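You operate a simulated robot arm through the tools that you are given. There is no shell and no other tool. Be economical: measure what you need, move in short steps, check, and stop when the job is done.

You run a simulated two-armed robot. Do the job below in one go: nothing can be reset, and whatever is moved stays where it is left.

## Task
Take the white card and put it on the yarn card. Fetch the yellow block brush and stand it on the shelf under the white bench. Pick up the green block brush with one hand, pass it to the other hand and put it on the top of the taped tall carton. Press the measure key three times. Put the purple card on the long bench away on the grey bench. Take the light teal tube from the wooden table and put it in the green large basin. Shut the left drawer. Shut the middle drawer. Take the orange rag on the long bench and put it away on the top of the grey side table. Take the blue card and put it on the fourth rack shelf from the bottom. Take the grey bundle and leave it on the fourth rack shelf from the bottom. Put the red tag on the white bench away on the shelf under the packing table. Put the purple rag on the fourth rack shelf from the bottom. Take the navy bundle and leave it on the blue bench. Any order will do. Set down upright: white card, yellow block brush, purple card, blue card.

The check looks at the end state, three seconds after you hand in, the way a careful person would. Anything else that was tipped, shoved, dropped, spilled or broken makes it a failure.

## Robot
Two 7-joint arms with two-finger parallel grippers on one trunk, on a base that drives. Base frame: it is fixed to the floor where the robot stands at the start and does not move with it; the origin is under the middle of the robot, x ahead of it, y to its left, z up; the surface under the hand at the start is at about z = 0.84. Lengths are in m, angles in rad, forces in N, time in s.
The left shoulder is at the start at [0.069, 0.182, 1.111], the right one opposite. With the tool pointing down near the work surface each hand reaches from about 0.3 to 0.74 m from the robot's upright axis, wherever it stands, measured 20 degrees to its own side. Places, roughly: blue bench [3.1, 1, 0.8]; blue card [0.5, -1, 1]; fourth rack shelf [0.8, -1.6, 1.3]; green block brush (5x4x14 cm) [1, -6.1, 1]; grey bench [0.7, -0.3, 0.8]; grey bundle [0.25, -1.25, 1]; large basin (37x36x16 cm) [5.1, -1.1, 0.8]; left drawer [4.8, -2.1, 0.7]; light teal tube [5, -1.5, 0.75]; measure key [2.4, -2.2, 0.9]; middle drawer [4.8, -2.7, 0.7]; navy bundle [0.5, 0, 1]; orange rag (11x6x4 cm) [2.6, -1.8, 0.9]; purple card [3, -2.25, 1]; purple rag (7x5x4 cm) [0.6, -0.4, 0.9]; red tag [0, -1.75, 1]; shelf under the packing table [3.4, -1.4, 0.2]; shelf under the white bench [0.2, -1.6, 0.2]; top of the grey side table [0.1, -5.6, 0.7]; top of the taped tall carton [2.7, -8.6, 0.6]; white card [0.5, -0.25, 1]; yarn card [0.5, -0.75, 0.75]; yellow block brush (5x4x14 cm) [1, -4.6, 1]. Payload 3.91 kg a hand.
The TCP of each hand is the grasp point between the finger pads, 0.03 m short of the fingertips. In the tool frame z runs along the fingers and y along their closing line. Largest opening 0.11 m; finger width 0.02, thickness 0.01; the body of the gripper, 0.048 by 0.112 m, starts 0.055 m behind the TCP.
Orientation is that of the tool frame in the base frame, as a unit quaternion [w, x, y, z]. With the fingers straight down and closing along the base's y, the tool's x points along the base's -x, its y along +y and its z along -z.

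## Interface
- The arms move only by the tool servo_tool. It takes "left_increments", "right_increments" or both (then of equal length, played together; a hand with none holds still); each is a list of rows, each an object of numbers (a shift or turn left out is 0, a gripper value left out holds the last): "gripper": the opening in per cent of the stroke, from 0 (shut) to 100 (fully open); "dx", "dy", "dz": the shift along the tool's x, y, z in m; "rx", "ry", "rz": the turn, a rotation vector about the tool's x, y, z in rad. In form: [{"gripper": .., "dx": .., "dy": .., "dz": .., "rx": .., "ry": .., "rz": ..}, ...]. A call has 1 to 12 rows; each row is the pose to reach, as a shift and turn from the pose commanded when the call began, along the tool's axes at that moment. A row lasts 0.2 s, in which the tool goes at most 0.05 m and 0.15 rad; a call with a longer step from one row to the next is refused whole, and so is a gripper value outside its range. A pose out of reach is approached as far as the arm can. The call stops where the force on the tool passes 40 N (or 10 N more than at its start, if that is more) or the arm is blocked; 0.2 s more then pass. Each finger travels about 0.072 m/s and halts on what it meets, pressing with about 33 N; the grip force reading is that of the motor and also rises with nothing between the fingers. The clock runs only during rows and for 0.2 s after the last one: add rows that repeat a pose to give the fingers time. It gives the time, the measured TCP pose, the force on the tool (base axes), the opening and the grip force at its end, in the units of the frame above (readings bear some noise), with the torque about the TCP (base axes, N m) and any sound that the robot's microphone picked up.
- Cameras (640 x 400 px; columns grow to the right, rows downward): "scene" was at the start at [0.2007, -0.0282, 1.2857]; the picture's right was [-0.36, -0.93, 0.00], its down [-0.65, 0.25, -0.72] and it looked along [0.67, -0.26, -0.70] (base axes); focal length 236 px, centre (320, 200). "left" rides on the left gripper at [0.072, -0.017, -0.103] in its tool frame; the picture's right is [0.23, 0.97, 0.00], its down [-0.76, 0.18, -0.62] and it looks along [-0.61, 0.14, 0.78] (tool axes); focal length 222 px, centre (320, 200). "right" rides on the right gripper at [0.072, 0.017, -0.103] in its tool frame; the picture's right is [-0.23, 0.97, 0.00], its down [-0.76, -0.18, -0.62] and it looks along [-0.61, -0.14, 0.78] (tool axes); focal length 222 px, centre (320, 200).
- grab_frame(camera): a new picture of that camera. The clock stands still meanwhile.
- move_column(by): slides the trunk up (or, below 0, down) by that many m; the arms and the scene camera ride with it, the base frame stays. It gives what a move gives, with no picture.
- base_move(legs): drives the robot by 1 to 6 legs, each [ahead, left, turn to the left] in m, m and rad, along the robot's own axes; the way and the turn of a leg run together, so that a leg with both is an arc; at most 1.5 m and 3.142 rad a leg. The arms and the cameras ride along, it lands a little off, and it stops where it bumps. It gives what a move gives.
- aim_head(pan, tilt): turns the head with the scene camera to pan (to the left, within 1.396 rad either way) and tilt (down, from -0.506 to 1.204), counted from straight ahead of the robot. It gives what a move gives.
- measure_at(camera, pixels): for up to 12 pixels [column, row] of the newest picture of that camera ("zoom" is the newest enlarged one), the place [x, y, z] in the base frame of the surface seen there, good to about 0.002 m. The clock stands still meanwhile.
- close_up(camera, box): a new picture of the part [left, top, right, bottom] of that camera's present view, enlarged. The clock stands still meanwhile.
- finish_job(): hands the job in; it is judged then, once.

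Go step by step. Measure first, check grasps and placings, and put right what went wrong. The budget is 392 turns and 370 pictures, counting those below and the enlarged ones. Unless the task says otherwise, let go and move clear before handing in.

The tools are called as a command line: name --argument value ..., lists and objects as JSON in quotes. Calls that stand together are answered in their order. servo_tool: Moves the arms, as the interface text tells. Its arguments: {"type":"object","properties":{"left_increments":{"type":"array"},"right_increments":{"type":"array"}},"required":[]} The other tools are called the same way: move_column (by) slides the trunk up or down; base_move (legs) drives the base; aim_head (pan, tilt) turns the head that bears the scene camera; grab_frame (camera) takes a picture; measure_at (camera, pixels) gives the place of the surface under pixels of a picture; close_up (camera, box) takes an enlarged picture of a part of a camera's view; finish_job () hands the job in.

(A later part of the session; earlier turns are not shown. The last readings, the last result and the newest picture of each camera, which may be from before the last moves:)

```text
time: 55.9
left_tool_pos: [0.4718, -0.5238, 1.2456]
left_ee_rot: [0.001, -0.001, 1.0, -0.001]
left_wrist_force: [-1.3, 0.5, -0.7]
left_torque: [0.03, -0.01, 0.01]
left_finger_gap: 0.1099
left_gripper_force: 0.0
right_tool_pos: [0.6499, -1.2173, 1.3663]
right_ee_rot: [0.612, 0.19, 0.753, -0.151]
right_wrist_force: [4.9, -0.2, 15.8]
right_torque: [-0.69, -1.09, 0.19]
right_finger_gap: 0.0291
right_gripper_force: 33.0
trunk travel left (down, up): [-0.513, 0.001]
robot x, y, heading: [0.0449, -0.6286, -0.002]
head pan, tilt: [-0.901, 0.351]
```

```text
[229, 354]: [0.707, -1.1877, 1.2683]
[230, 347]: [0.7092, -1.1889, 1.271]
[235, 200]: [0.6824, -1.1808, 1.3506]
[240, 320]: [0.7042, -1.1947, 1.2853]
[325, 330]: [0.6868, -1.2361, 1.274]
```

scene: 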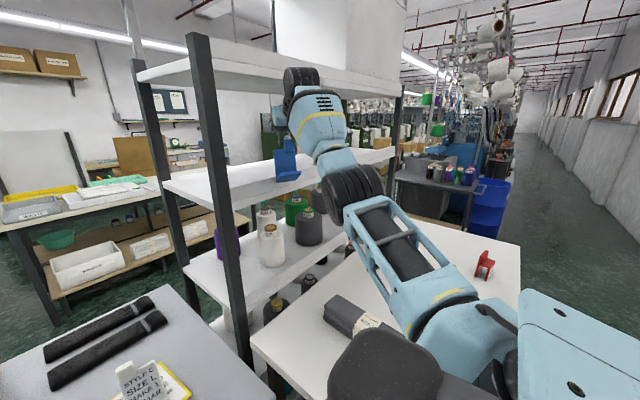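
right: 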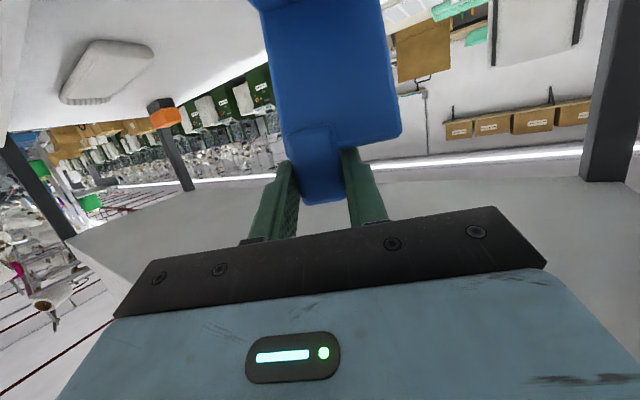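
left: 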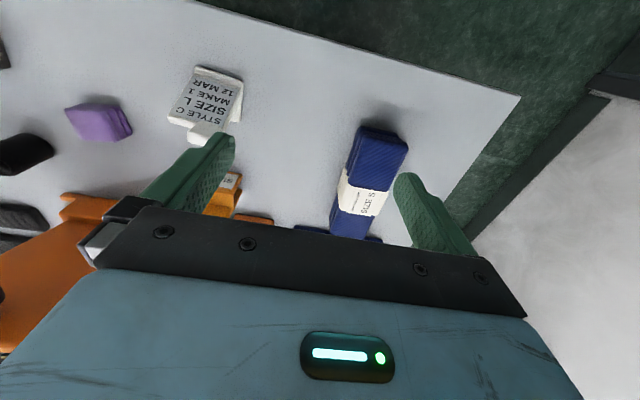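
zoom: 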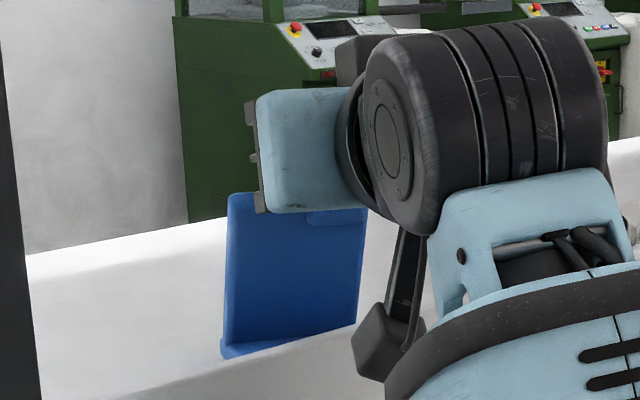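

The foot's rear is at 1.268–1.271 (its top), so it stands on the shelf. I open and retract along the tool axis.

servo_tool --right_increments '[{"gripper": 60}, {"gripper": 60}, {"gripper": 60}, {"dz": -0.03}, {"dz": -0.07}, {"dz": -0.11}, {"dz": -0.15}, {"dz": -0.18}, {"dz": -0.18}]'

grab_frame --camera "scene"

grab_frame --camera "right"

```text
time: 57.9
left_tool_pos: [0.4736, -0.5247, 1.2457]
left_ee_rot: [0.0, -0.001, 1.0, 0.001]
left_wrist_force: [0.1, 0.6, 1.2]
left_torque: [0.02, -0.01, -0.03]
left_finger_gap: 0.11
left_gripper_force: 0.0
right_tool_pos: [0.4965, -1.1358, 1.4025]
right_ee_rot: [0.609, 0.19, 0.756, -0.15]
right_wrist_force: [-0.2, 0.9, -0.1]
right_torque: [-0.02, 0.01, 0.02]
right_finger_gap: 0.0659
right_gripper_force: 0.0
trunk travel left (down, up): [-0.513, 0.001]
robot x, y, heading: [0.0408, -0.6285, 0.004]
head pan, tilt: [-0.901, 0.351]
```

```text
310 pictures are left
```

scene: 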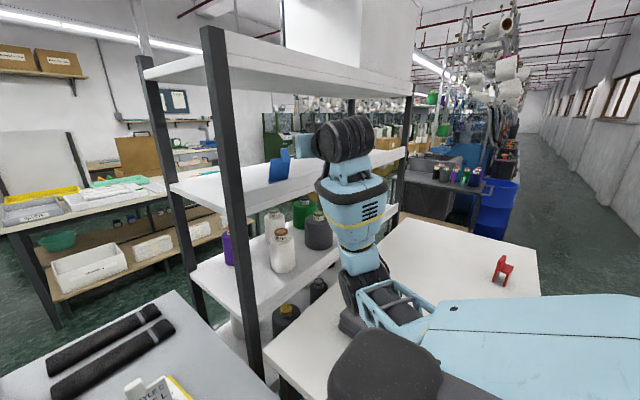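

```text
309 pictures are left
```

right: 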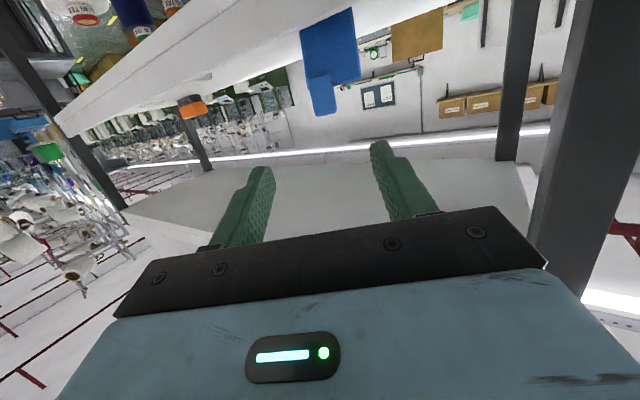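

The blue card stands on the shelf at (280,168). Next is the grey bundle on the white bench; I back off 0.24 m and look at it.

base_move --legs '[[-0.24, 0, 0]]'

aim_head --pan -0.95 --tilt 0.6

grab_frame --camera "scene"

```text
time: 59.6
left_tool_pos: [0.2318, -0.524, 1.2447]
left_ee_rot: [0.0, -0.003, 1.0, 0.0]
left_wrist_force: [-0.7, -0.5, -0.8]
left_torque: [0.02, 0.02, 0.03]
left_finger_gap: 0.1099
left_gripper_force: 0.0
right_tool_pos: [0.2563, -1.1366, 1.4024]
right_ee_rot: [0.609, 0.189, 0.756, -0.149]
right_wrist_force: [-0.3, 0.6, 0.2]
right_torque: [-0.02, -0.02, 0.01]
right_finger_gap: 0.0657
right_gripper_force: 0.1
trunk travel left (down, up): [-0.513, 0.001]
robot x, y, heading: [-0.194, -0.6319, 0.002]
head pan, tilt: [-0.901, 0.351]
```

```text
time: 60.4
left_tool_pos: [0.2305, -0.5222, 1.2453]
left_ee_rot: [0.0, -0.003, 1.0, 0.0]
left_wrist_force: [-0.2, 0.6, -0.8]
left_torque: [0.01, 0.0, -0.02]
left_finger_gap: 0.11
left_gripper_force: 0.1
right_tool_pos: [0.257, -1.1351, 1.403]
right_ee_rot: [0.609, 0.188, 0.756, -0.149]
right_wrist_force: [0.3, 0.0, 0.0]
right_torque: [0.02, 0.03, 0.01]
right_finger_gap: 0.066
right_gripper_force: 0.1
trunk travel left (down, up): [-0.513, 0.001]
robot x, y, heading: [-0.2001, -0.6322, 0.008]
head pan, tilt: [-0.949, 0.6]
```

```text
308 pictures are left
```

scene: 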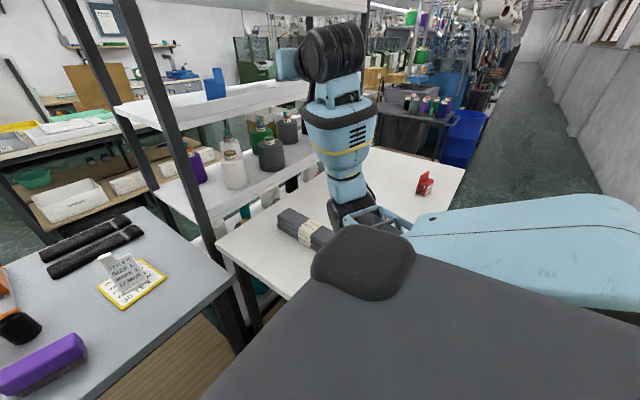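

close_up --camera "scene" --box '[240, 180, 360, 280]'

measure_at --camera "zoom" --pixels '[[265, 150], [230, 165], [290, 165], [400, 205], [330, 220], [370, 255], [210, 200], [300, 260], [250, 180], [450, 250]]'

servo_tool --right_increments '[{"ry": 0.14}, {"ry": 0.28}, {"ry": 0.42}, {"ry": 0.56}, {"ry": 0.7}, {"ry": 0.84}, {"ry": 0.98}, {"ry": 1.1}, {"ry": 1.1}]'

grab_frame --camera "right"

```text
4.00 times, centred on (300, 230) of scene
```

zoom: 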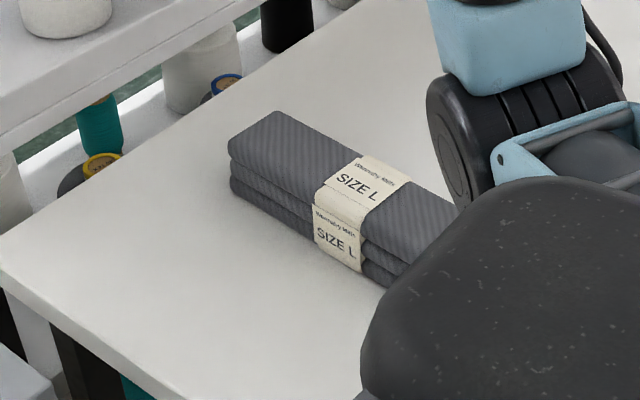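

```text
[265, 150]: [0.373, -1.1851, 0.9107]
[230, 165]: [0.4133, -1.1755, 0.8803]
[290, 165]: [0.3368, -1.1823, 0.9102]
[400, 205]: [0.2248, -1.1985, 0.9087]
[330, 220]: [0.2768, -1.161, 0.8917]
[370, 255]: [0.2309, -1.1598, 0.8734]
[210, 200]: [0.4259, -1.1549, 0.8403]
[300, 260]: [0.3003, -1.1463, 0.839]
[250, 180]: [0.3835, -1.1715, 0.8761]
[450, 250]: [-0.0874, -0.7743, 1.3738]
```

```text
time: 62.4
left_tool_pos: [0.2314, -0.5229, 1.2454]
left_ee_rot: [0.0, -0.003, 1.0, 0.0]
left_wrist_force: [0.2, -0.3, -0.7]
left_torque: [-0.02, -0.02, 0.01]
left_finger_gap: 0.1099
left_gripper_force: 0.0
right_tool_pos: [0.2569, -1.1361, 1.4036]
right_ee_rot: [0.124, 0.239, 0.963, -0.029]
right_wrist_force: [0.0, 0.1, -0.6]
right_torque: [0.02, -0.01, 0.01]
right_finger_gap: 0.0661
right_gripper_force: 0.0
trunk travel left (down, up): [-0.513, 0.001]
robot x, y, heading: [-0.1948, -0.6315, 0.004]
head pan, tilt: [-0.949, 0.6]
```

```text
306 pictures are left
```

right: 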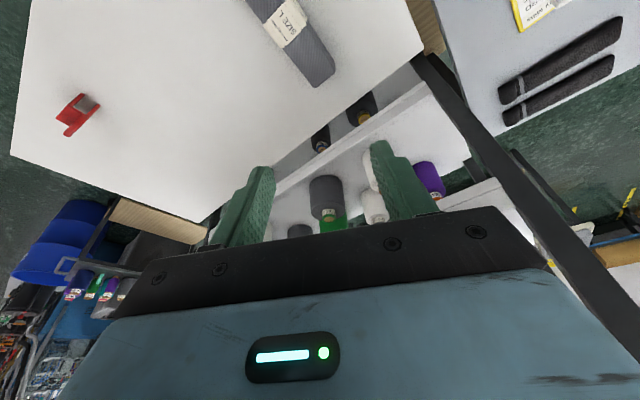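

The bundle lies along x (0.14…0.41), too long to load past the lip from this side; the aisle on the rack's far side is better, so I'll carry the bundle and the rag round together. I survey routes: first measuring floor points.

measure_at --camera "scene" --pixels '[[460, 165], [500, 130], [450, 130], [395, 100], [465, 170], [420, 195], [520, 180], [560, 130], [590, 150], [490, 95], [440, 110], [380, 130]]'

aim_head --pan 0.6 --tilt 0.45

grab_frame --camera "scene"

```text
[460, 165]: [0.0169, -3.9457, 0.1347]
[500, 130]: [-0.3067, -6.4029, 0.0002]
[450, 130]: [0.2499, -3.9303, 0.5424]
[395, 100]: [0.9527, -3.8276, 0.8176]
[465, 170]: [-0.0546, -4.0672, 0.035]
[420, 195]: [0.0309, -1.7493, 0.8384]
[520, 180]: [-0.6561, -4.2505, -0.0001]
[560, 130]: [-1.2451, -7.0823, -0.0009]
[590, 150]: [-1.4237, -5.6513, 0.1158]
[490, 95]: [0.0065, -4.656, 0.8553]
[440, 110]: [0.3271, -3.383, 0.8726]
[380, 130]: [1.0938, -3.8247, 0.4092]
```

```text
time: 64.0
left_tool_pos: [0.2317, -0.5233, 1.2449]
left_ee_rot: [0.0, -0.004, 1.0, 0.0]
left_wrist_force: [0.0, 0.2, -0.3]
left_torque: [-0.02, 0.01, 0.05]
left_finger_gap: 0.1097
left_gripper_force: 0.0
right_tool_pos: [0.2566, -1.1354, 1.4026]
right_ee_rot: [0.125, 0.239, 0.963, -0.028]
right_wrist_force: [-0.1, -0.3, -0.5]
right_torque: [0.0, 0.01, -0.01]
right_finger_gap: 0.066
right_gripper_force: 0.1
trunk travel left (down, up): [-0.513, 0.001]
robot x, y, heading: [-0.1951, -0.6287, 0.005]
head pan, tilt: [0.6, 0.45]
```

```text
305 pictures are left
```

scene: 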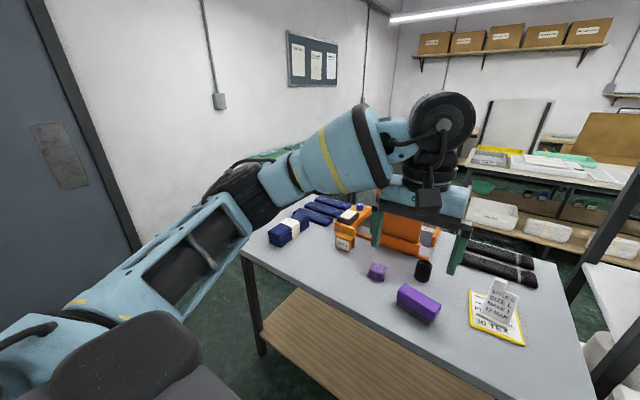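

measure_at --camera "scene" --pixels '[[243, 250], [300, 190], [220, 340], [150, 120], [320, 130], [480, 160], [545, 165], [260, 155], [300, 150], [570, 215], [205, 290], [500, 205]]'

aim_head --pan 0.25 --tilt 0.35

grab_frame --camera "scene"

```text
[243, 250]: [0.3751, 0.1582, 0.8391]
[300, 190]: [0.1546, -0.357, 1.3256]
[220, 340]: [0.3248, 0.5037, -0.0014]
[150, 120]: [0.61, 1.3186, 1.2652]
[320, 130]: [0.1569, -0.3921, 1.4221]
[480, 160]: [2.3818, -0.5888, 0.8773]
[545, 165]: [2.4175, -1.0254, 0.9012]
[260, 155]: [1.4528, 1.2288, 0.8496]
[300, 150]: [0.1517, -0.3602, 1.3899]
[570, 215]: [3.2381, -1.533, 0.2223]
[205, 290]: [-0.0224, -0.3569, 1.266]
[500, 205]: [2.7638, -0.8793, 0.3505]
```

```text
time: 64.9
left_tool_pos: [0.2322, -0.5234, 1.2445]
left_ee_rot: [0.0, -0.003, 1.0, 0.0]
left_wrist_force: [0.1, 0.0, 0.1]
left_torque: [0.01, -0.01, -0.03]
left_finger_gap: 0.1098
left_gripper_force: 0.0
right_tool_pos: [0.2579, -1.1351, 1.4039]
right_ee_rot: [0.125, 0.239, 0.963, -0.028]
right_wrist_force: [0.4, -0.4, 0.2]
right_torque: [-0.02, -0.03, -0.06]
right_finger_gap: 0.0662
right_gripper_force: 0.0
trunk travel left (down, up): [-0.513, 0.001]
robot x, y, heading: [-0.1971, -0.6306, 0.008]
head pan, tilt: [0.25, 0.351]
```

```text
304 pictures are left
```

scene: 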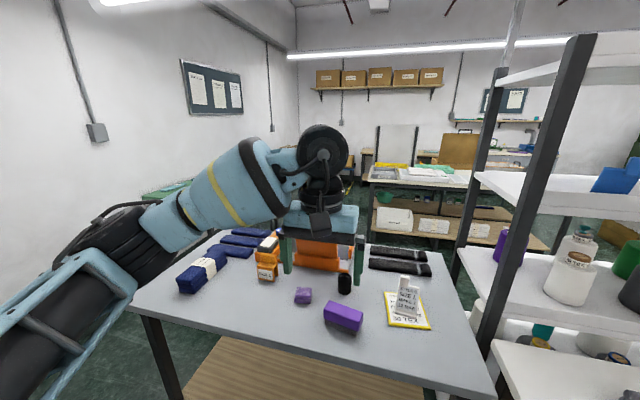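

North route (around the grey bench's left end, y≈0.16, wall at y≈1.3) looks open. Now I back 0.15 m and bring the right hand to a pre-grasp behind the bundle with a 35° pitch.

base_move --legs '[[-0.15, 0, 0]]'

servo_tool --right_increments '[{"gripper": 100, "dx": 0.0044, "dy": -0.0029, "dz": 0.0316, "rx": -0.038, "ry": -0.1154, "rz": -0.0564}, {"dx": 0.0088, "dy": -0.0058, "dz": 0.0633, "rx": -0.076, "ry": -0.2308, "rz": -0.1128}, {"dx": 0.0131, "dy": -0.0087, "dz": 0.0949, "rx": -0.114, "ry": -0.3462, "rz": -0.1692}, {"dx": 0.0175, "dy": -0.0116, "dz": 0.1265, "rx": -0.152, "ry": -0.4616, "rz": -0.2255}, {"dx": 0.0219, "dy": -0.0145, "dz": 0.1582, "rx": -0.19, "ry": -0.577, "rz": -0.2819}, {"dx": 0.0263, "dy": -0.0174, "dz": 0.1898, "rx": -0.228, "ry": -0.6924, "rz": -0.3383}, {"dx": 0.0306, "dy": -0.0202, "dz": 0.2214, "rx": -0.228, "ry": -0.6924, "rz": -0.3383}, {"dx": 0.035, "dy": -0.0231, "dz": 0.2531, "rx": -0.228, "ry": -0.6924, "rz": -0.3383}, {"dx": 0.0394, "dy": -0.026, "dz": 0.2847, "rx": -0.228, "ry": -0.6924, "rz": -0.3383}, {"dx": 0.0438, "dy": -0.0289, "dz": 0.3163, "rx": -0.228, "ry": -0.6924, "rz": -0.3383}, {"dx": 0.0525, "dy": -0.0347, "dz": 0.35, "rx": -0.228, "ry": -0.6924, "rz": -0.3383}, {"dx": 0.0525, "dy": -0.0347, "dz": 0.3796, "rx": -0.228, "ry": -0.6924, "rz": -0.3383}]'

grab_frame --camera "right"

aim_head --pan -0.9 --tilt 0.6

grab_frame --camera "scene"

```text
time: 66.3
left_tool_pos: [0.0765, -0.5232, 1.2436]
left_ee_rot: [-0.001, -0.003, 1.0, 0.0]
left_wrist_force: [0.4, -0.4, 0.0]
left_torque: [0.06, 0.01, -0.02]
left_finger_gap: 0.1101
left_gripper_force: 0.1
right_tool_pos: [0.1043, -1.1353, 1.4009]
right_ee_rot: [0.124, 0.238, 0.963, -0.028]
right_wrist_force: [1.0, 0.7, -0.9]
right_torque: [-0.01, 0.01, -0.02]
right_finger_gap: 0.0659
right_gripper_force: 0.2
trunk travel left (down, up): [-0.513, 0.001]
robot x, y, heading: [-0.3534, -0.6318, 0.009]
head pan, tilt: [0.25, 0.351]
```

```text
time: 68.9
left_tool_pos: [0.0754, -0.5238, 1.2441]
left_ee_rot: [0.0, -0.003, 1.0, 0.0]
left_wrist_force: [0.4, -0.1, -0.1]
left_torque: [0.01, 0.01, -0.02]
left_finger_gap: 0.1101
left_gripper_force: 0.1
right_tool_pos: [0.1262, -1.184, 1.0234]
right_ee_rot: [0.46, 0.037, 0.887, -0.02]
right_wrist_force: [0.1, 0.0, -0.1]
right_torque: [0.04, -0.01, -0.01]
right_finger_gap: 0.1098
right_gripper_force: 0.1
trunk travel left (down, up): [-0.513, 0.001]
robot x, y, heading: [-0.3568, -0.6311, 0.006]
head pan, tilt: [0.25, 0.351]
```

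```text
303 pictures are left
```

right: 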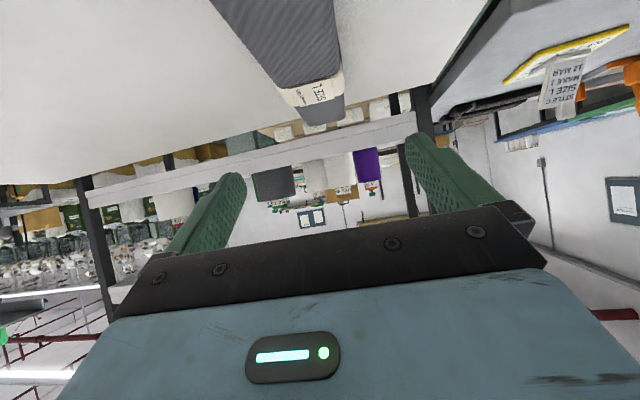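

```text
time: 70.2
left_tool_pos: [0.0757, -0.5232, 1.2448]
left_ee_rot: [0.0, -0.004, 1.0, 0.0]
left_wrist_force: [-0.2, 0.0, -0.7]
left_torque: [0.02, 0.0, 0.0]
left_finger_gap: 0.1099
left_gripper_force: 0.0
right_tool_pos: [0.1265, -1.1835, 1.0242]
right_ee_rot: [0.46, 0.037, 0.887, -0.021]
right_wrist_force: [0.5, 0.2, -1.0]
right_torque: [0.04, 0.01, -0.04]
right_finger_gap: 0.1101
right_gripper_force: 0.1
trunk travel left (down, up): [-0.513, 0.001]
robot x, y, heading: [-0.3527, -0.634, 0.007]
head pan, tilt: [-0.901, 0.6]
```

```text
302 pictures are left
```

scene: 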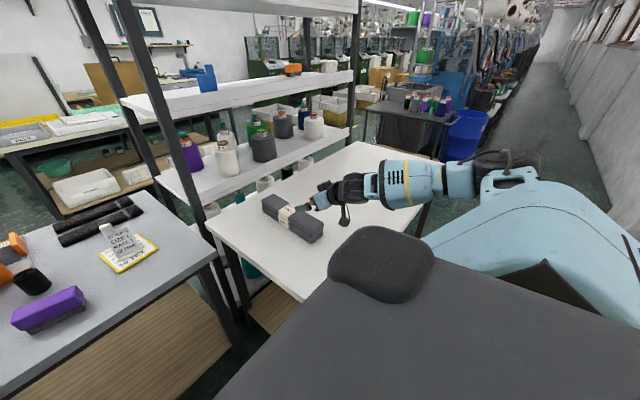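

The whole bundle is visible at (265–322, 195–240). I measure its edges.

close_up --camera "scene" --box '[240, 170, 360, 260]'

measure_at --camera "zoom" --pixels '[[130, 140], [180, 125], [150, 165], [250, 185], [300, 250], [390, 300], [430, 280], [400, 330], [440, 310], [375, 345], [300, 200], [200, 150]]'

measure_at --camera "right" --pixels '[[255, 20], [335, 20], [275, 70], [345, 70], [300, 40], [290, 95], [342, 95], [320, 100]]'

```text
4.44 times, centred on (300, 215) of scene
```

zoom: 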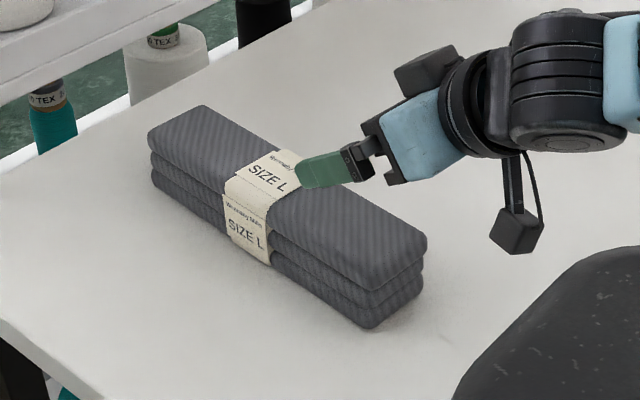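

```text
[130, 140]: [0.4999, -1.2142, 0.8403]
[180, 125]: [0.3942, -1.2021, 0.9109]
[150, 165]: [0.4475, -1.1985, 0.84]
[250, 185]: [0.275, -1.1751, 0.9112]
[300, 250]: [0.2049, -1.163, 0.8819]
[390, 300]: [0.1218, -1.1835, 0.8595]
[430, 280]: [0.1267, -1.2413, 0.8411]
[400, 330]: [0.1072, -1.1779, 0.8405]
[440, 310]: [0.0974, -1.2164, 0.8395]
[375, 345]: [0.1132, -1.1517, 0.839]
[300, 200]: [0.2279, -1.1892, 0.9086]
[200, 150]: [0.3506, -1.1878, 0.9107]
```

```text
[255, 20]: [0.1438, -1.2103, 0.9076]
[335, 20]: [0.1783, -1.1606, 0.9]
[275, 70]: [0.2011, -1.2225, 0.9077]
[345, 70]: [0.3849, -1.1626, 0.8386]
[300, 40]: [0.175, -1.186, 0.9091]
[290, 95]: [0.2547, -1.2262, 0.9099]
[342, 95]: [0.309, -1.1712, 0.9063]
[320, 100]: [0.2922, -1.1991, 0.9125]
```

Bundle: x 0.12–0.41, width 0.065, top 0.91. I go to (0.225,−1.193,0.893) along the tool and close.

servo_tool --right_increments '[{"dx": 0.045, "dy": -0.001}, {"dx": 0.0508, "dy": -0.001, "dz": 0.04}, {"dx": 0.0508, "dy": -0.001, "dz": 0.08}, {"dx": 0.0508, "dy": -0.001, "dz": 0.12}, {"dx": 0.0508, "dy": -0.001, "dz": 0.1564}, {"dx": 0.0508, "dy": -0.001, "dz": 0.1564}, {"dx": 0.0508, "dy": -0.001, "dz": 0.1564, "gripper": 0}, {"dx": 0.0508, "dy": -0.001, "dz": 0.1564, "gripper": 0}, {"dx": 0.0508, "dy": -0.001, "dz": 0.1564, "gripper": 0}, {"dx": 0.0508, "dy": -0.001, "dz": 0.1564, "gripper": 0}]'

close_up --camera "scene" --box '[240, 170, 360, 260]'

```text
time: 72.1
left_tool_pos: [0.0742, -0.5221, 1.243]
left_ee_rot: [0.0, -0.005, 1.0, 0.0]
left_wrist_force: [0.1, 0.0, -0.5]
left_torque: [0.0, -0.01, 0.03]
left_finger_gap: 0.1099
left_gripper_force: 0.0
right_tool_pos: [0.2315, -1.1974, 0.9001]
right_ee_rot: [0.469, 0.039, 0.882, -0.022]
right_wrist_force: [-1.7, 0.0, 18.0]
right_torque: [0.5, 1.67, 0.49]
right_finger_gap: 0.0764
right_gripper_force: 33.1
trunk travel left (down, up): [-0.513, 0.001]
robot x, y, heading: [-0.3498, -0.6325, 0.007]
head pan, tilt: [-0.901, 0.6]
stopped in row 9 (right hand): the force on the tool passed its limit at 51 N (the readings are from after the stop); the commanded pose is now the measured one
```

```text
4.44 times, centred on (300, 215) of scene
```

zoom: 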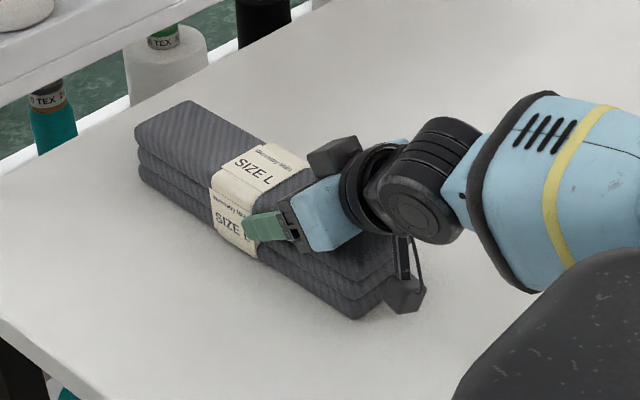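

It is gripped (gap 0.076), the palm touching the bundle top. I lift it 20 cm and check its attitude.

servo_tool --right_increments '[{"dx": -0.016, "dz": -0.0115}, {"dx": -0.041, "dz": -0.029}, {"dx": -0.082, "dz": -0.0574}, {"dx": -0.123, "dz": -0.086}, {"dx": -0.164, "dz": -0.115}, {"dx": -0.164, "dz": -0.115}]'

grab_frame --camera "scene"

```text
refused: row 5 steps farther than a row can; nothing moved
```

```text
299 pictures are left
```

scene: 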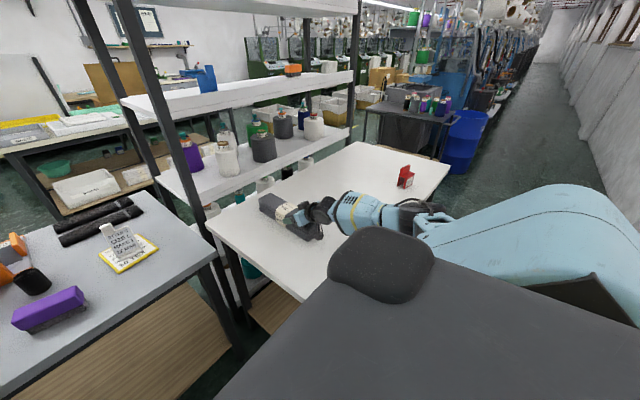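

servo_tool --right_increments '[{"dx": -0.016, "dz": -0.0115}, {"dx": -0.041, "dz": -0.029}, {"dx": -0.08, "dz": -0.056}, {"dx": -0.12, "dz": -0.084}, {"dx": -0.16, "dz": -0.112}, {"dx": -0.16, "dz": -0.112}]'

grab_frame --camera "scene"

```text
time: 73.5
left_tool_pos: [0.0761, -0.5244, 1.2438]
left_ee_rot: [0.0, -0.004, 1.0, 0.0]
left_wrist_force: [-1.1, 0.4, -0.4]
left_torque: [-0.02, -0.02, 0.0]
left_finger_gap: 0.1101
left_gripper_force: 0.1
right_tool_pos: [0.2278, -1.1956, 1.0923]
right_ee_rot: [0.466, 0.039, 0.884, -0.021]
right_wrist_force: [0.2, 0.2, -2.2]
right_torque: [0.02, 0.08, 0.01]
right_finger_gap: 0.0748
right_gripper_force: 32.6
trunk travel left (down, up): [-0.513, 0.001]
robot x, y, heading: [-0.3504, -0.6316, 0.006]
head pan, tilt: [-0.901, 0.6]
```

```text
298 pictures are left
```

scene: 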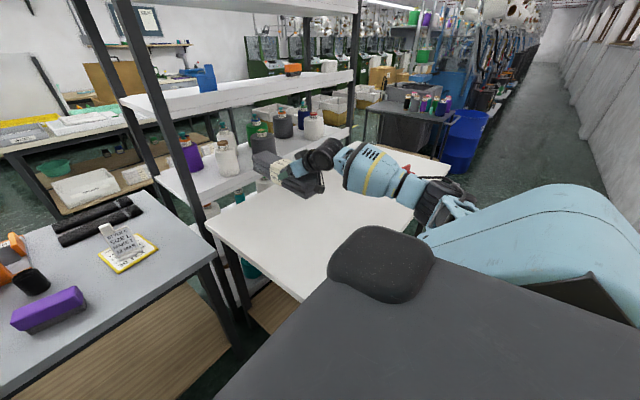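

The bundle is held level, weighing about 2 N. I pull the right hand in, then drive to the rag.

servo_tool --right_increments '[{"dx": 0.0137, "dy": 0.0208, "dz": -0.037}, {"dx": 0.0275, "dy": 0.0416, "dz": -0.0741}, {"dx": 0.0412, "dy": 0.0623, "dz": -0.1112}, {"dx": 0.055, "dy": 0.0831, "dz": -0.1483}, {"dx": 0.0687, "dy": 0.1039, "dz": -0.1853}, {"dx": 0.0825, "dy": 0.1247, "dz": -0.2224}, {"dx": 0.0825, "dy": 0.1247, "dz": -0.2224}]'

base_move --legs '[[0, 0.27, 0], [0.33, 0, 0]]'

aim_head --pan -0.05 --tilt 0.8

grab_frame --camera "scene"

```text
time: 75.1
left_tool_pos: [0.0767, -0.5245, 1.2456]
left_ee_rot: [0.0, -0.005, 1.0, 0.0]
left_wrist_force: [-0.2, -0.3, 0.0]
left_torque: [0.01, 0.02, 0.0]
left_finger_gap: 0.11
left_gripper_force: 0.1
right_tool_pos: [0.0124, -1.0545, 1.1469]
right_ee_rot: [0.465, 0.039, 0.884, -0.021]
right_wrist_force: [-0.5, 0.7, -1.2]
right_torque: [-0.03, 0.1, 0.01]
right_finger_gap: 0.0748
right_gripper_force: 33.0
trunk travel left (down, up): [-0.513, 0.001]
robot x, y, heading: [-0.3529, -0.6324, 0.006]
head pan, tilt: [-0.901, 0.6]
```

```text
time: 79.8
left_tool_pos: [0.4058, -0.2448, 1.2446]
left_ee_rot: [0.001, -0.01, 1.0, 0.001]
left_wrist_force: [-0.8, 0.1, 0.0]
left_torque: [0.01, 0.0, 0.02]
left_finger_gap: 0.11
left_gripper_force: 0.0
right_tool_pos: [0.3478, -0.7767, 1.1469]
right_ee_rot: [0.466, 0.035, 0.884, -0.018]
right_wrist_force: [-0.6, 0.0, -1.9]
right_torque: [0.0, 0.08, 0.0]
right_finger_gap: 0.0749
right_gripper_force: 32.9
trunk travel left (down, up): [-0.513, 0.001]
robot x, y, heading: [-0.0217, -0.3551, 0.016]
head pan, tilt: [-0.901, 0.6]
```

```text
time: 81.0
left_tool_pos: [0.4053, -0.2458, 1.2448]
left_ee_rot: [0.001, -0.009, 1.0, 0.001]
left_wrist_force: [0.1, -0.1, -0.2]
left_torque: [-0.02, 0.03, -0.03]
left_finger_gap: 0.1101
left_gripper_force: 0.1
right_tool_pos: [0.3472, -0.7766, 1.1485]
right_ee_rot: [0.465, 0.034, 0.884, -0.018]
right_wrist_force: [-0.1, 0.3, -2.3]
right_torque: [0.04, 0.09, -0.02]
right_finger_gap: 0.0749
right_gripper_force: 33.5
trunk travel left (down, up): [-0.513, 0.001]
robot x, y, heading: [-0.0234, -0.3565, 0.014]
head pan, tilt: [-0.051, 0.799]
```

```text
297 pictures are left
```

scene: 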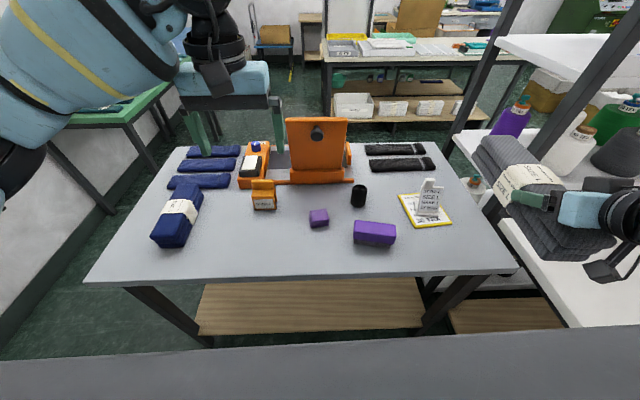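

I measure the rag at (319,218).

close_up --camera "scene" --box '[280, 190, 360, 250]'

measure_at --camera "zoom" --pixels '[[240, 180], [360, 160], [395, 235], [265, 265], [315, 210], [265, 290], [395, 265], [310, 170], [250, 225], [380, 195], [330, 250]]'

```text
6.67 times, centred on (320, 220) of scene
```

zoom: 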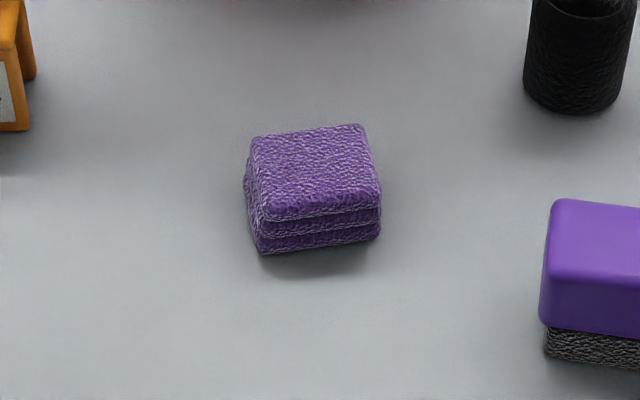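

```text
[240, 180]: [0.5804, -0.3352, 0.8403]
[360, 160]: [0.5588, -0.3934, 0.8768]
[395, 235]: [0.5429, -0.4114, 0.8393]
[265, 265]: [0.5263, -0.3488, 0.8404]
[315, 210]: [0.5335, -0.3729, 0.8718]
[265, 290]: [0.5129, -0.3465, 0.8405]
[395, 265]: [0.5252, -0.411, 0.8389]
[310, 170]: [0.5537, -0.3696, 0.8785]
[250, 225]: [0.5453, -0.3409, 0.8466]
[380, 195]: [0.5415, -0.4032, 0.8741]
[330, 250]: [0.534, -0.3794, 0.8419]
```

Rag centre (0.552,−0.372), top 0.878, yaw ≈ +0.16. I bring the left hand to a 45° pre-grasp.

servo_tool --left_increments '[{"gripper": 100, "dx": -0.004, "dy": -0.0179, "dz": 0.0334, "rx": -0.009, "ry": -0.1303, "rz": -0.0226}, {"dx": -0.008, "dy": -0.0358, "dz": 0.0668, "rx": -0.018, "ry": -0.2607, "rz": -0.0451}, {"dx": -0.012, "dy": -0.0536, "dz": 0.1001, "rx": -0.027, "ry": -0.391, "rz": -0.0677}, {"dx": -0.016, "dy": -0.0715, "dz": 0.1335, "rx": -0.036, "ry": -0.5213, "rz": -0.0903}, {"dx": -0.02, "dy": -0.0894, "dz": 0.1669, "rx": -0.045, "ry": -0.6517, "rz": -0.1128}, {"dx": -0.024, "dy": -0.1073, "dz": 0.2, "rx": -0.054, "ry": -0.782, "rz": -0.1354}, {"dx": -0.028, "dy": -0.1251, "dz": 0.2336, "rx": -0.054, "ry": -0.782, "rz": -0.1354}, {"dx": -0.032, "dy": -0.143, "dz": 0.267, "rx": -0.054, "ry": -0.782, "rz": -0.1354}, {"dx": -0.032, "dy": -0.143, "dz": 0.267, "rx": -0.054, "ry": -0.782, "rz": -0.1354}]'

grab_frame --camera "left"

grab_frame --camera "scene"

```text
time: 83.0
left_tool_pos: [0.4383, -0.3892, 0.9768]
left_ee_rot: [0.381, -0.073, 0.921, 0.028]
left_wrist_force: [-0.5, 0.3, 0.4]
left_torque: [0.01, -0.02, 0.02]
left_finger_gap: 0.1102
left_gripper_force: 0.1
right_tool_pos: [0.347, -0.7757, 1.1484]
right_ee_rot: [0.466, 0.034, 0.884, -0.018]
right_wrist_force: [-0.4, 0.4, -1.4]
right_torque: [0.0, 0.1, -0.02]
right_finger_gap: 0.075
right_gripper_force: 33.6
trunk travel left (down, up): [-0.513, 0.001]
robot x, y, heading: [-0.0217, -0.3563, 0.017]
head pan, tilt: [-0.051, 0.799]
```

```text
295 pictures are left
```

left: 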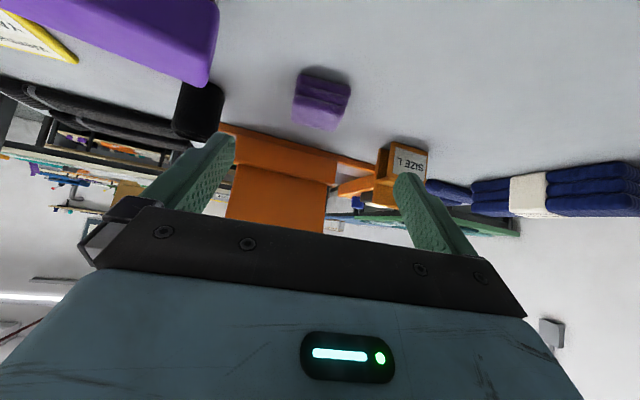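

```text
294 pictures are left
```

scene: 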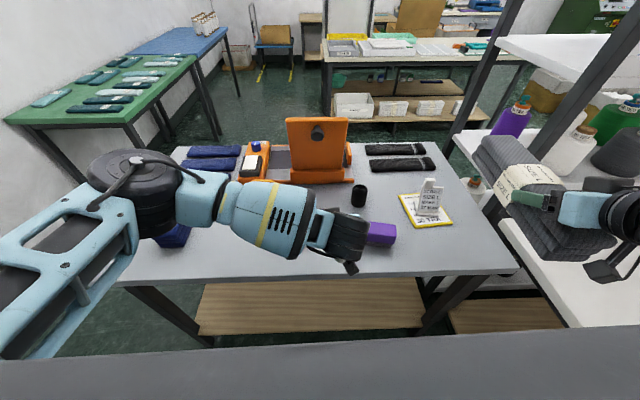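

The rag is centred between the fingers. I advance 0.148 m along the tool and close.

servo_tool --left_increments '[{"dz": 0.045}, {"dz": 0.09}, {"dz": 0.13}, {"dz": 0.148}, {"dz": 0.148, "gripper": 0}, {"dz": 0.148, "gripper": 0}, {"dz": 0.148, "gripper": 0}, {"dz": 0.148, "gripper": 0}]'

grab_frame --camera "left"

```text
time: 84.8
left_tool_pos: [0.5409, -0.3721, 0.8711]
left_ee_rot: [0.381, -0.073, 0.921, 0.029]
left_wrist_force: [0.1, 0.0, 0.7]
left_torque: [0.01, -0.04, -0.01]
left_finger_gap: 0.0612
left_gripper_force: 33.0
right_tool_pos: [0.3469, -0.7755, 1.1484]
right_ee_rot: [0.466, 0.034, 0.884, -0.018]
right_wrist_force: [0.4, 0.7, -2.4]
right_torque: [0.0, 0.08, 0.01]
right_finger_gap: 0.0747
right_gripper_force: 33.6
trunk travel left (down, up): [-0.513, 0.001]
robot x, y, heading: [-0.021, -0.3554, 0.013]
head pan, tilt: [-0.051, 0.799]
```

```text
293 pictures are left
```

left: 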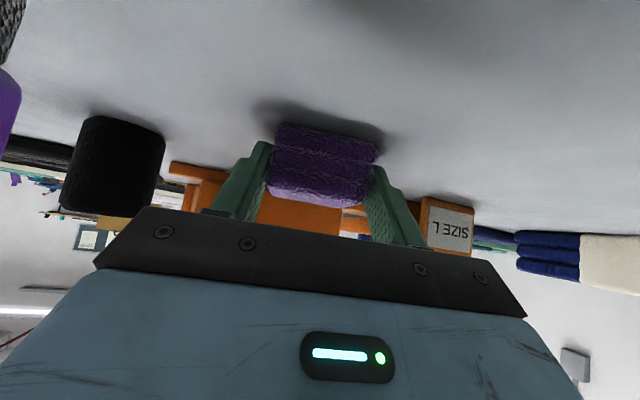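

Rag gripped (0.061). I lift and retract the left hand.

servo_tool --left_increments '[{"dx": -0.03, "dz": -0.03}, {"dx": -0.06, "dz": -0.06}, {"dx": -0.09, "dz": -0.09}, {"dx": -0.1, "dz": -0.135}, {"dx": -0.107, "dz": -0.18}, {"dx": -0.113, "dz": -0.225}, {"dx": -0.12, "dz": -0.26}, {"dx": -0.128, "dz": -0.296, "dy": 0.019}, {"dx": -0.128, "dz": -0.296, "dy": 0.019}]'

grab_frame --camera "scene"

```text
time: 86.8
left_tool_pos: [0.4236, -0.3707, 1.1741]
left_ee_rot: [0.381, -0.073, 0.921, 0.03]
left_wrist_force: [0.5, 0.3, -0.8]
left_torque: [-0.01, 0.04, 0.0]
left_finger_gap: 0.0612
left_gripper_force: 33.1
right_tool_pos: [0.349, -0.7775, 1.1474]
right_ee_rot: [0.465, 0.034, 0.884, -0.017]
right_wrist_force: [-0.3, 1.0, -2.1]
right_torque: [0.02, 0.12, 0.0]
right_finger_gap: 0.0747
right_gripper_force: 32.5
trunk travel left (down, up): [-0.513, 0.001]
robot x, y, heading: [-0.0211, -0.3538, 0.021]
head pan, tilt: [-0.051, 0.799]
```

```text
292 pictures are left
```

scene: 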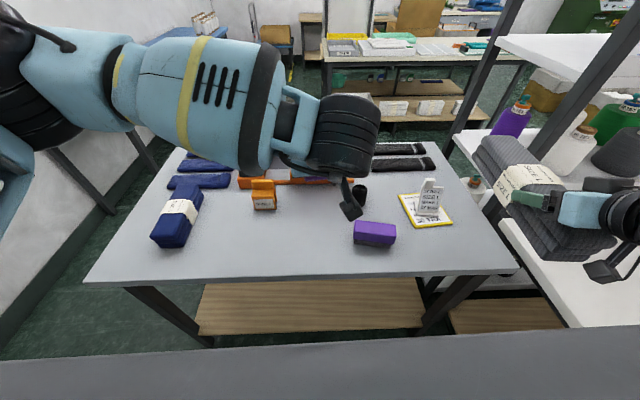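

Before driving I measure the green table, which may narrow the north passage.

aim_head --pan 0.75 --tilt 0.55

grab_frame --camera "scene"

```text
time: 88.0
left_tool_pos: [0.4236, -0.3704, 1.1742]
left_ee_rot: [0.38, -0.074, 0.922, 0.029]
left_wrist_force: [1.1, 0.2, -0.2]
left_torque: [-0.02, 0.01, -0.01]
left_finger_gap: 0.061
left_gripper_force: 33.2
right_tool_pos: [0.3488, -0.7776, 1.1479]
right_ee_rot: [0.466, 0.035, 0.884, -0.018]
right_wrist_force: [0.0, -0.4, -1.8]
right_torque: [0.01, 0.1, 0.03]
right_finger_gap: 0.0749
right_gripper_force: 33.0
trunk travel left (down, up): [-0.513, 0.001]
robot x, y, heading: [-0.0176, -0.3561, 0.015]
head pan, tilt: [0.75, 0.55]
```

```text
291 pictures are left
```

scene: 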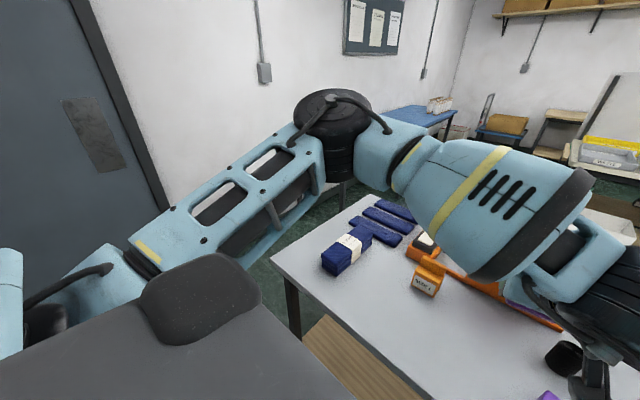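

measure_at --camera "scene" --pixels '[[420, 110], [380, 115], [340, 200], [320, 215], [330, 110], [280, 160], [270, 230], [345, 185]]'

base_move --legs '[[-0.25, 0, 0], [0, 0.5, 0]]'

aim_head --pan 0.3 --tilt 0.6

grab_frame --camera "scene"

```text
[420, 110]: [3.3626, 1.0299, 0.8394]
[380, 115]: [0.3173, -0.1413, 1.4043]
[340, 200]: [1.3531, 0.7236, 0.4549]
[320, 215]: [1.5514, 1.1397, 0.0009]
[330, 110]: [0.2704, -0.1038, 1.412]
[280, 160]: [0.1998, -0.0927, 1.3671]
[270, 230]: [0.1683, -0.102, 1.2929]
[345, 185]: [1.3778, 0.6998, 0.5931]
```

```text
time: 94.3
left_tool_pos: [0.1631, 0.1282, 1.1747]
left_ee_rot: [0.381, -0.073, 0.921, 0.029]
left_wrist_force: [-1.0, 0.6, -0.4]
left_torque: [-0.02, 0.0, -0.04]
left_finger_gap: 0.0604
left_gripper_force: 33.0
right_tool_pos: [0.0867, -0.2777, 1.1474]
right_ee_rot: [0.466, 0.034, 0.884, -0.018]
right_wrist_force: [-0.8, -0.3, -1.1]
right_torque: [0.03, 0.08, 0.0]
right_finger_gap: 0.0748
right_gripper_force: 33.3
trunk travel left (down, up): [-0.513, 0.001]
robot x, y, heading: [-0.2799, 0.1446, 0.015]
head pan, tilt: [0.75, 0.55]
```

```text
time: 95.2
left_tool_pos: [0.1631, 0.1285, 1.1736]
left_ee_rot: [0.381, -0.074, 0.921, 0.029]
left_wrist_force: [-0.1, -0.3, -0.1]
left_torque: [0.0, 0.02, -0.02]
left_finger_gap: 0.0609
left_gripper_force: 33.1
right_tool_pos: [0.0873, -0.2772, 1.1484]
right_ee_rot: [0.465, 0.034, 0.884, -0.018]
right_wrist_force: [0.2, 0.2, -1.5]
right_torque: [0.02, 0.11, 0.0]
right_finger_gap: 0.0749
right_gripper_force: 33.0
trunk travel left (down, up): [-0.513, 0.001]
robot x, y, heading: [-0.2804, 0.14, 0.019]
head pan, tilt: [0.3, 0.6]
```

```text
290 pictures are left
```

scene: 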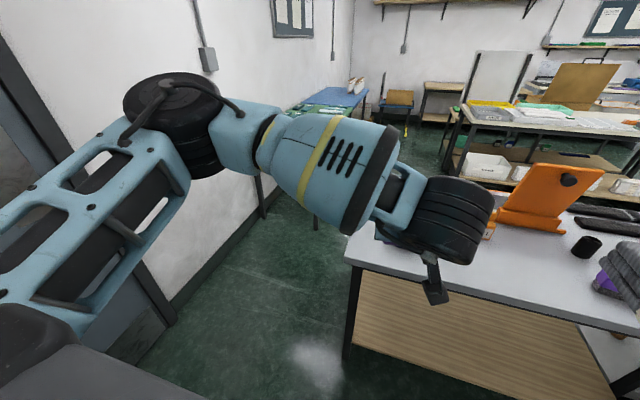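

measure_at --camera "scene" --pixels '[[262, 212], [317, 225], [262, 190], [350, 250], [350, 350], [180, 295], [330, 105], [365, 95], [370, 115], [440, 140], [320, 115], [400, 130]]'

```text
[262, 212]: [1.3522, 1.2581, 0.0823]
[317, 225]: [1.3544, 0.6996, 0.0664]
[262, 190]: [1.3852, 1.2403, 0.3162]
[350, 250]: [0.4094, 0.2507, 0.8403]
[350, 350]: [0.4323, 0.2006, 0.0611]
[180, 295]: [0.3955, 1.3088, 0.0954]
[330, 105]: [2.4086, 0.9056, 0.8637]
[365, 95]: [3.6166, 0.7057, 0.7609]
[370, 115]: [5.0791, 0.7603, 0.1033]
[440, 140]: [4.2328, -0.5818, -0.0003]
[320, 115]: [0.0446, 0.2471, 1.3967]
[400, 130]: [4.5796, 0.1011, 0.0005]
```

The gap between grey bench and green table is too narrow, so I take the south route: the window aisle, then round the rack's far end. First back off, turn right and drive down the aisle.

base_move --legs '[[-0.36, -0.3, 0], [0, 0, -1.59], [1.2, 0, 0]]'

aim_head --pan 0.0 --tilt 0.45

grab_frame --camera "scene"

```text
time: 107.9
left_tool_pos: [-0.6417, -1.7888, 1.1743]
left_ee_rot: [0.29, 0.6, 0.703, -0.249]
left_wrist_force: [0.0, 0.1, -0.1]
left_torque: [0.01, 0.01, 0.0]
left_finger_gap: 0.0609
left_gripper_force: 33.0
right_tool_pos: [-1.0478, -1.7119, 1.1482]
right_ee_rot: [0.317, 0.65, 0.6, -0.342]
right_wrist_force: [-0.2, 0.5, -2.1]
right_torque: [0.12, -0.02, 0.01]
right_finger_gap: 0.0747
right_gripper_force: 33.2
trunk travel left (down, up): [-0.513, 0.001]
robot x, y, heading: [-0.6224, -1.3453, -1.553]
head pan, tilt: [0.3, 0.6]
```

```text
time: 108.7
left_tool_pos: [-0.6417, -1.7872, 1.1728]
left_ee_rot: [0.289, 0.601, 0.702, -0.249]
left_wrist_force: [0.3, 0.4, -1.1]
left_torque: [0.01, -0.03, -0.03]
left_finger_gap: 0.0609
left_gripper_force: 33.2
right_tool_pos: [-1.0479, -1.7142, 1.1474]
right_ee_rot: [0.316, 0.651, 0.6, -0.342]
right_wrist_force: [-0.3, -0.1, -2.0]
right_torque: [0.13, -0.01, -0.02]
right_finger_gap: 0.0746
right_gripper_force: 33.0
trunk travel left (down, up): [-0.513, 0.001]
robot x, y, heading: [-0.6238, -1.3463, -1.556]
head pan, tilt: [0.0, 0.45]
```

```text
289 pictures are left
```

scene: 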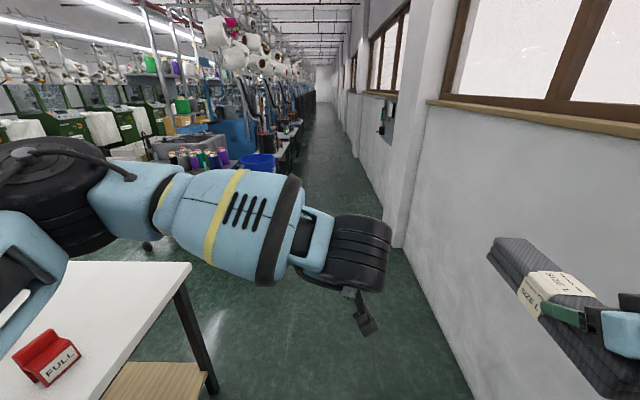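

I check the pillar and cart clearances ahead.

measure_at --camera "scene" --pixels '[[385, 235], [392, 130], [395, 245], [190, 150], [235, 155], [225, 200], [185, 265], [210, 380], [265, 165], [120, 250], [150, 245]]'

```text
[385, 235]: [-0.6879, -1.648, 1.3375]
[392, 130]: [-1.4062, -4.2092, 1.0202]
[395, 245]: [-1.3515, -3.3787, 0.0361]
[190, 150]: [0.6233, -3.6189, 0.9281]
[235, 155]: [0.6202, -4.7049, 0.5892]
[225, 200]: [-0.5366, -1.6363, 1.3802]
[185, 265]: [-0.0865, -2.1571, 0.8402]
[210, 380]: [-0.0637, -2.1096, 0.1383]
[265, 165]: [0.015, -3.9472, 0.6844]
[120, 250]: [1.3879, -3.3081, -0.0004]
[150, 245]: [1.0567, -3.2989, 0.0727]
```

Clear. I drive to y≈−2.65, turn to face +x and drive through to x≈1.6.

base_move --legs '[[1.3, 0, 0], [0, 0, 1.556], [1.1, 0, 0], [1.0, 0, 0]]'

grab_frame --camera "scene"

```text
time: 129.4
left_tool_pos: [2.0006, -2.5786, 1.1731]
left_ee_rot: [0.381, -0.083, 0.92, 0.033]
left_wrist_force: [-0.7, 0.1, -1.3]
left_torque: [-0.03, -0.02, 0.0]
left_finger_gap: 0.061
left_gripper_force: 33.1
right_tool_pos: [1.934, -2.9853, 1.1486]
right_ee_rot: [0.466, 0.025, 0.884, -0.013]
right_wrist_force: [-0.1, -0.9, -2.1]
right_torque: [0.01, 0.09, 0.03]
right_finger_gap: 0.0745
right_gripper_force: 32.9
trunk travel left (down, up): [-0.513, 0.001]
robot x, y, heading: [1.5608, -2.571, 0.036]
head pan, tilt: [0.0, 0.45]
```

```text
288 pictures are left
```

scene: 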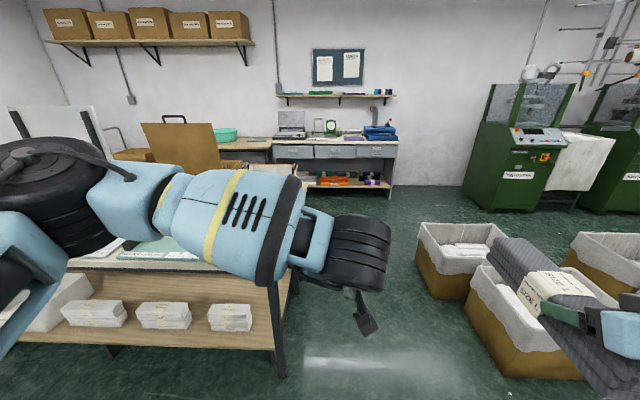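

I turn right to face −x, and look at the rack's aisle side before moving up.

base_move --legs '[[0, 0, -1.6], [0, 0, -1.578], [-0.12, 0.0, 0]]'

aim_head --pan -0.6 --tilt 0.35

grab_frame --camera "scene"

```text
time: 138.4
left_tool_pos: [1.2325, -2.5425, 1.1729]
left_ee_rot: [0.021, 0.923, 0.054, -0.38]
left_wrist_force: [-0.1, -0.3, -0.4]
left_torque: [-0.01, 0.04, -0.02]
left_finger_gap: 0.061
left_gripper_force: 33.1
right_tool_pos: [1.3268, -2.1408, 1.1489]
right_ee_rot: [-0.029, 0.883, -0.055, -0.465]
right_wrist_force: [0.9, 0.3, -1.8]
right_torque: [0.0, -0.18, 0.0]
right_finger_gap: 0.0778
right_gripper_force: 33.2
trunk travel left (down, up): [-0.513, 0.001]
robot x, y, heading: [1.6784, -2.5756, 3.115]
head pan, tilt: [0.0, 0.45]
```

```text
time: 139.4
left_tool_pos: [1.2332, -2.5426, 1.1737]
left_ee_rot: [0.022, 0.923, 0.054, -0.381]
left_wrist_force: [-0.2, -1.3, 0.0]
left_torque: [0.0, -0.02, -0.01]
left_finger_gap: 0.0608
left_gripper_force: 32.9
right_tool_pos: [1.3267, -2.1404, 1.147]
right_ee_rot: [-0.029, 0.883, -0.055, -0.465]
right_wrist_force: [0.2, -0.1, -1.7]
right_torque: [0.01, -0.14, 0.02]
right_finger_gap: 0.0779
right_gripper_force: 32.9
trunk travel left (down, up): [-0.513, 0.001]
robot x, y, heading: [1.6753, -2.5778, 3.113]
head pan, tilt: [-0.6, 0.351]
```

```text
287 pictures are left
```

scene: 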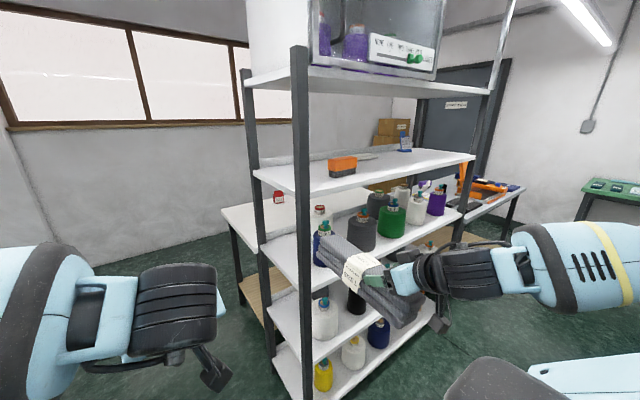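

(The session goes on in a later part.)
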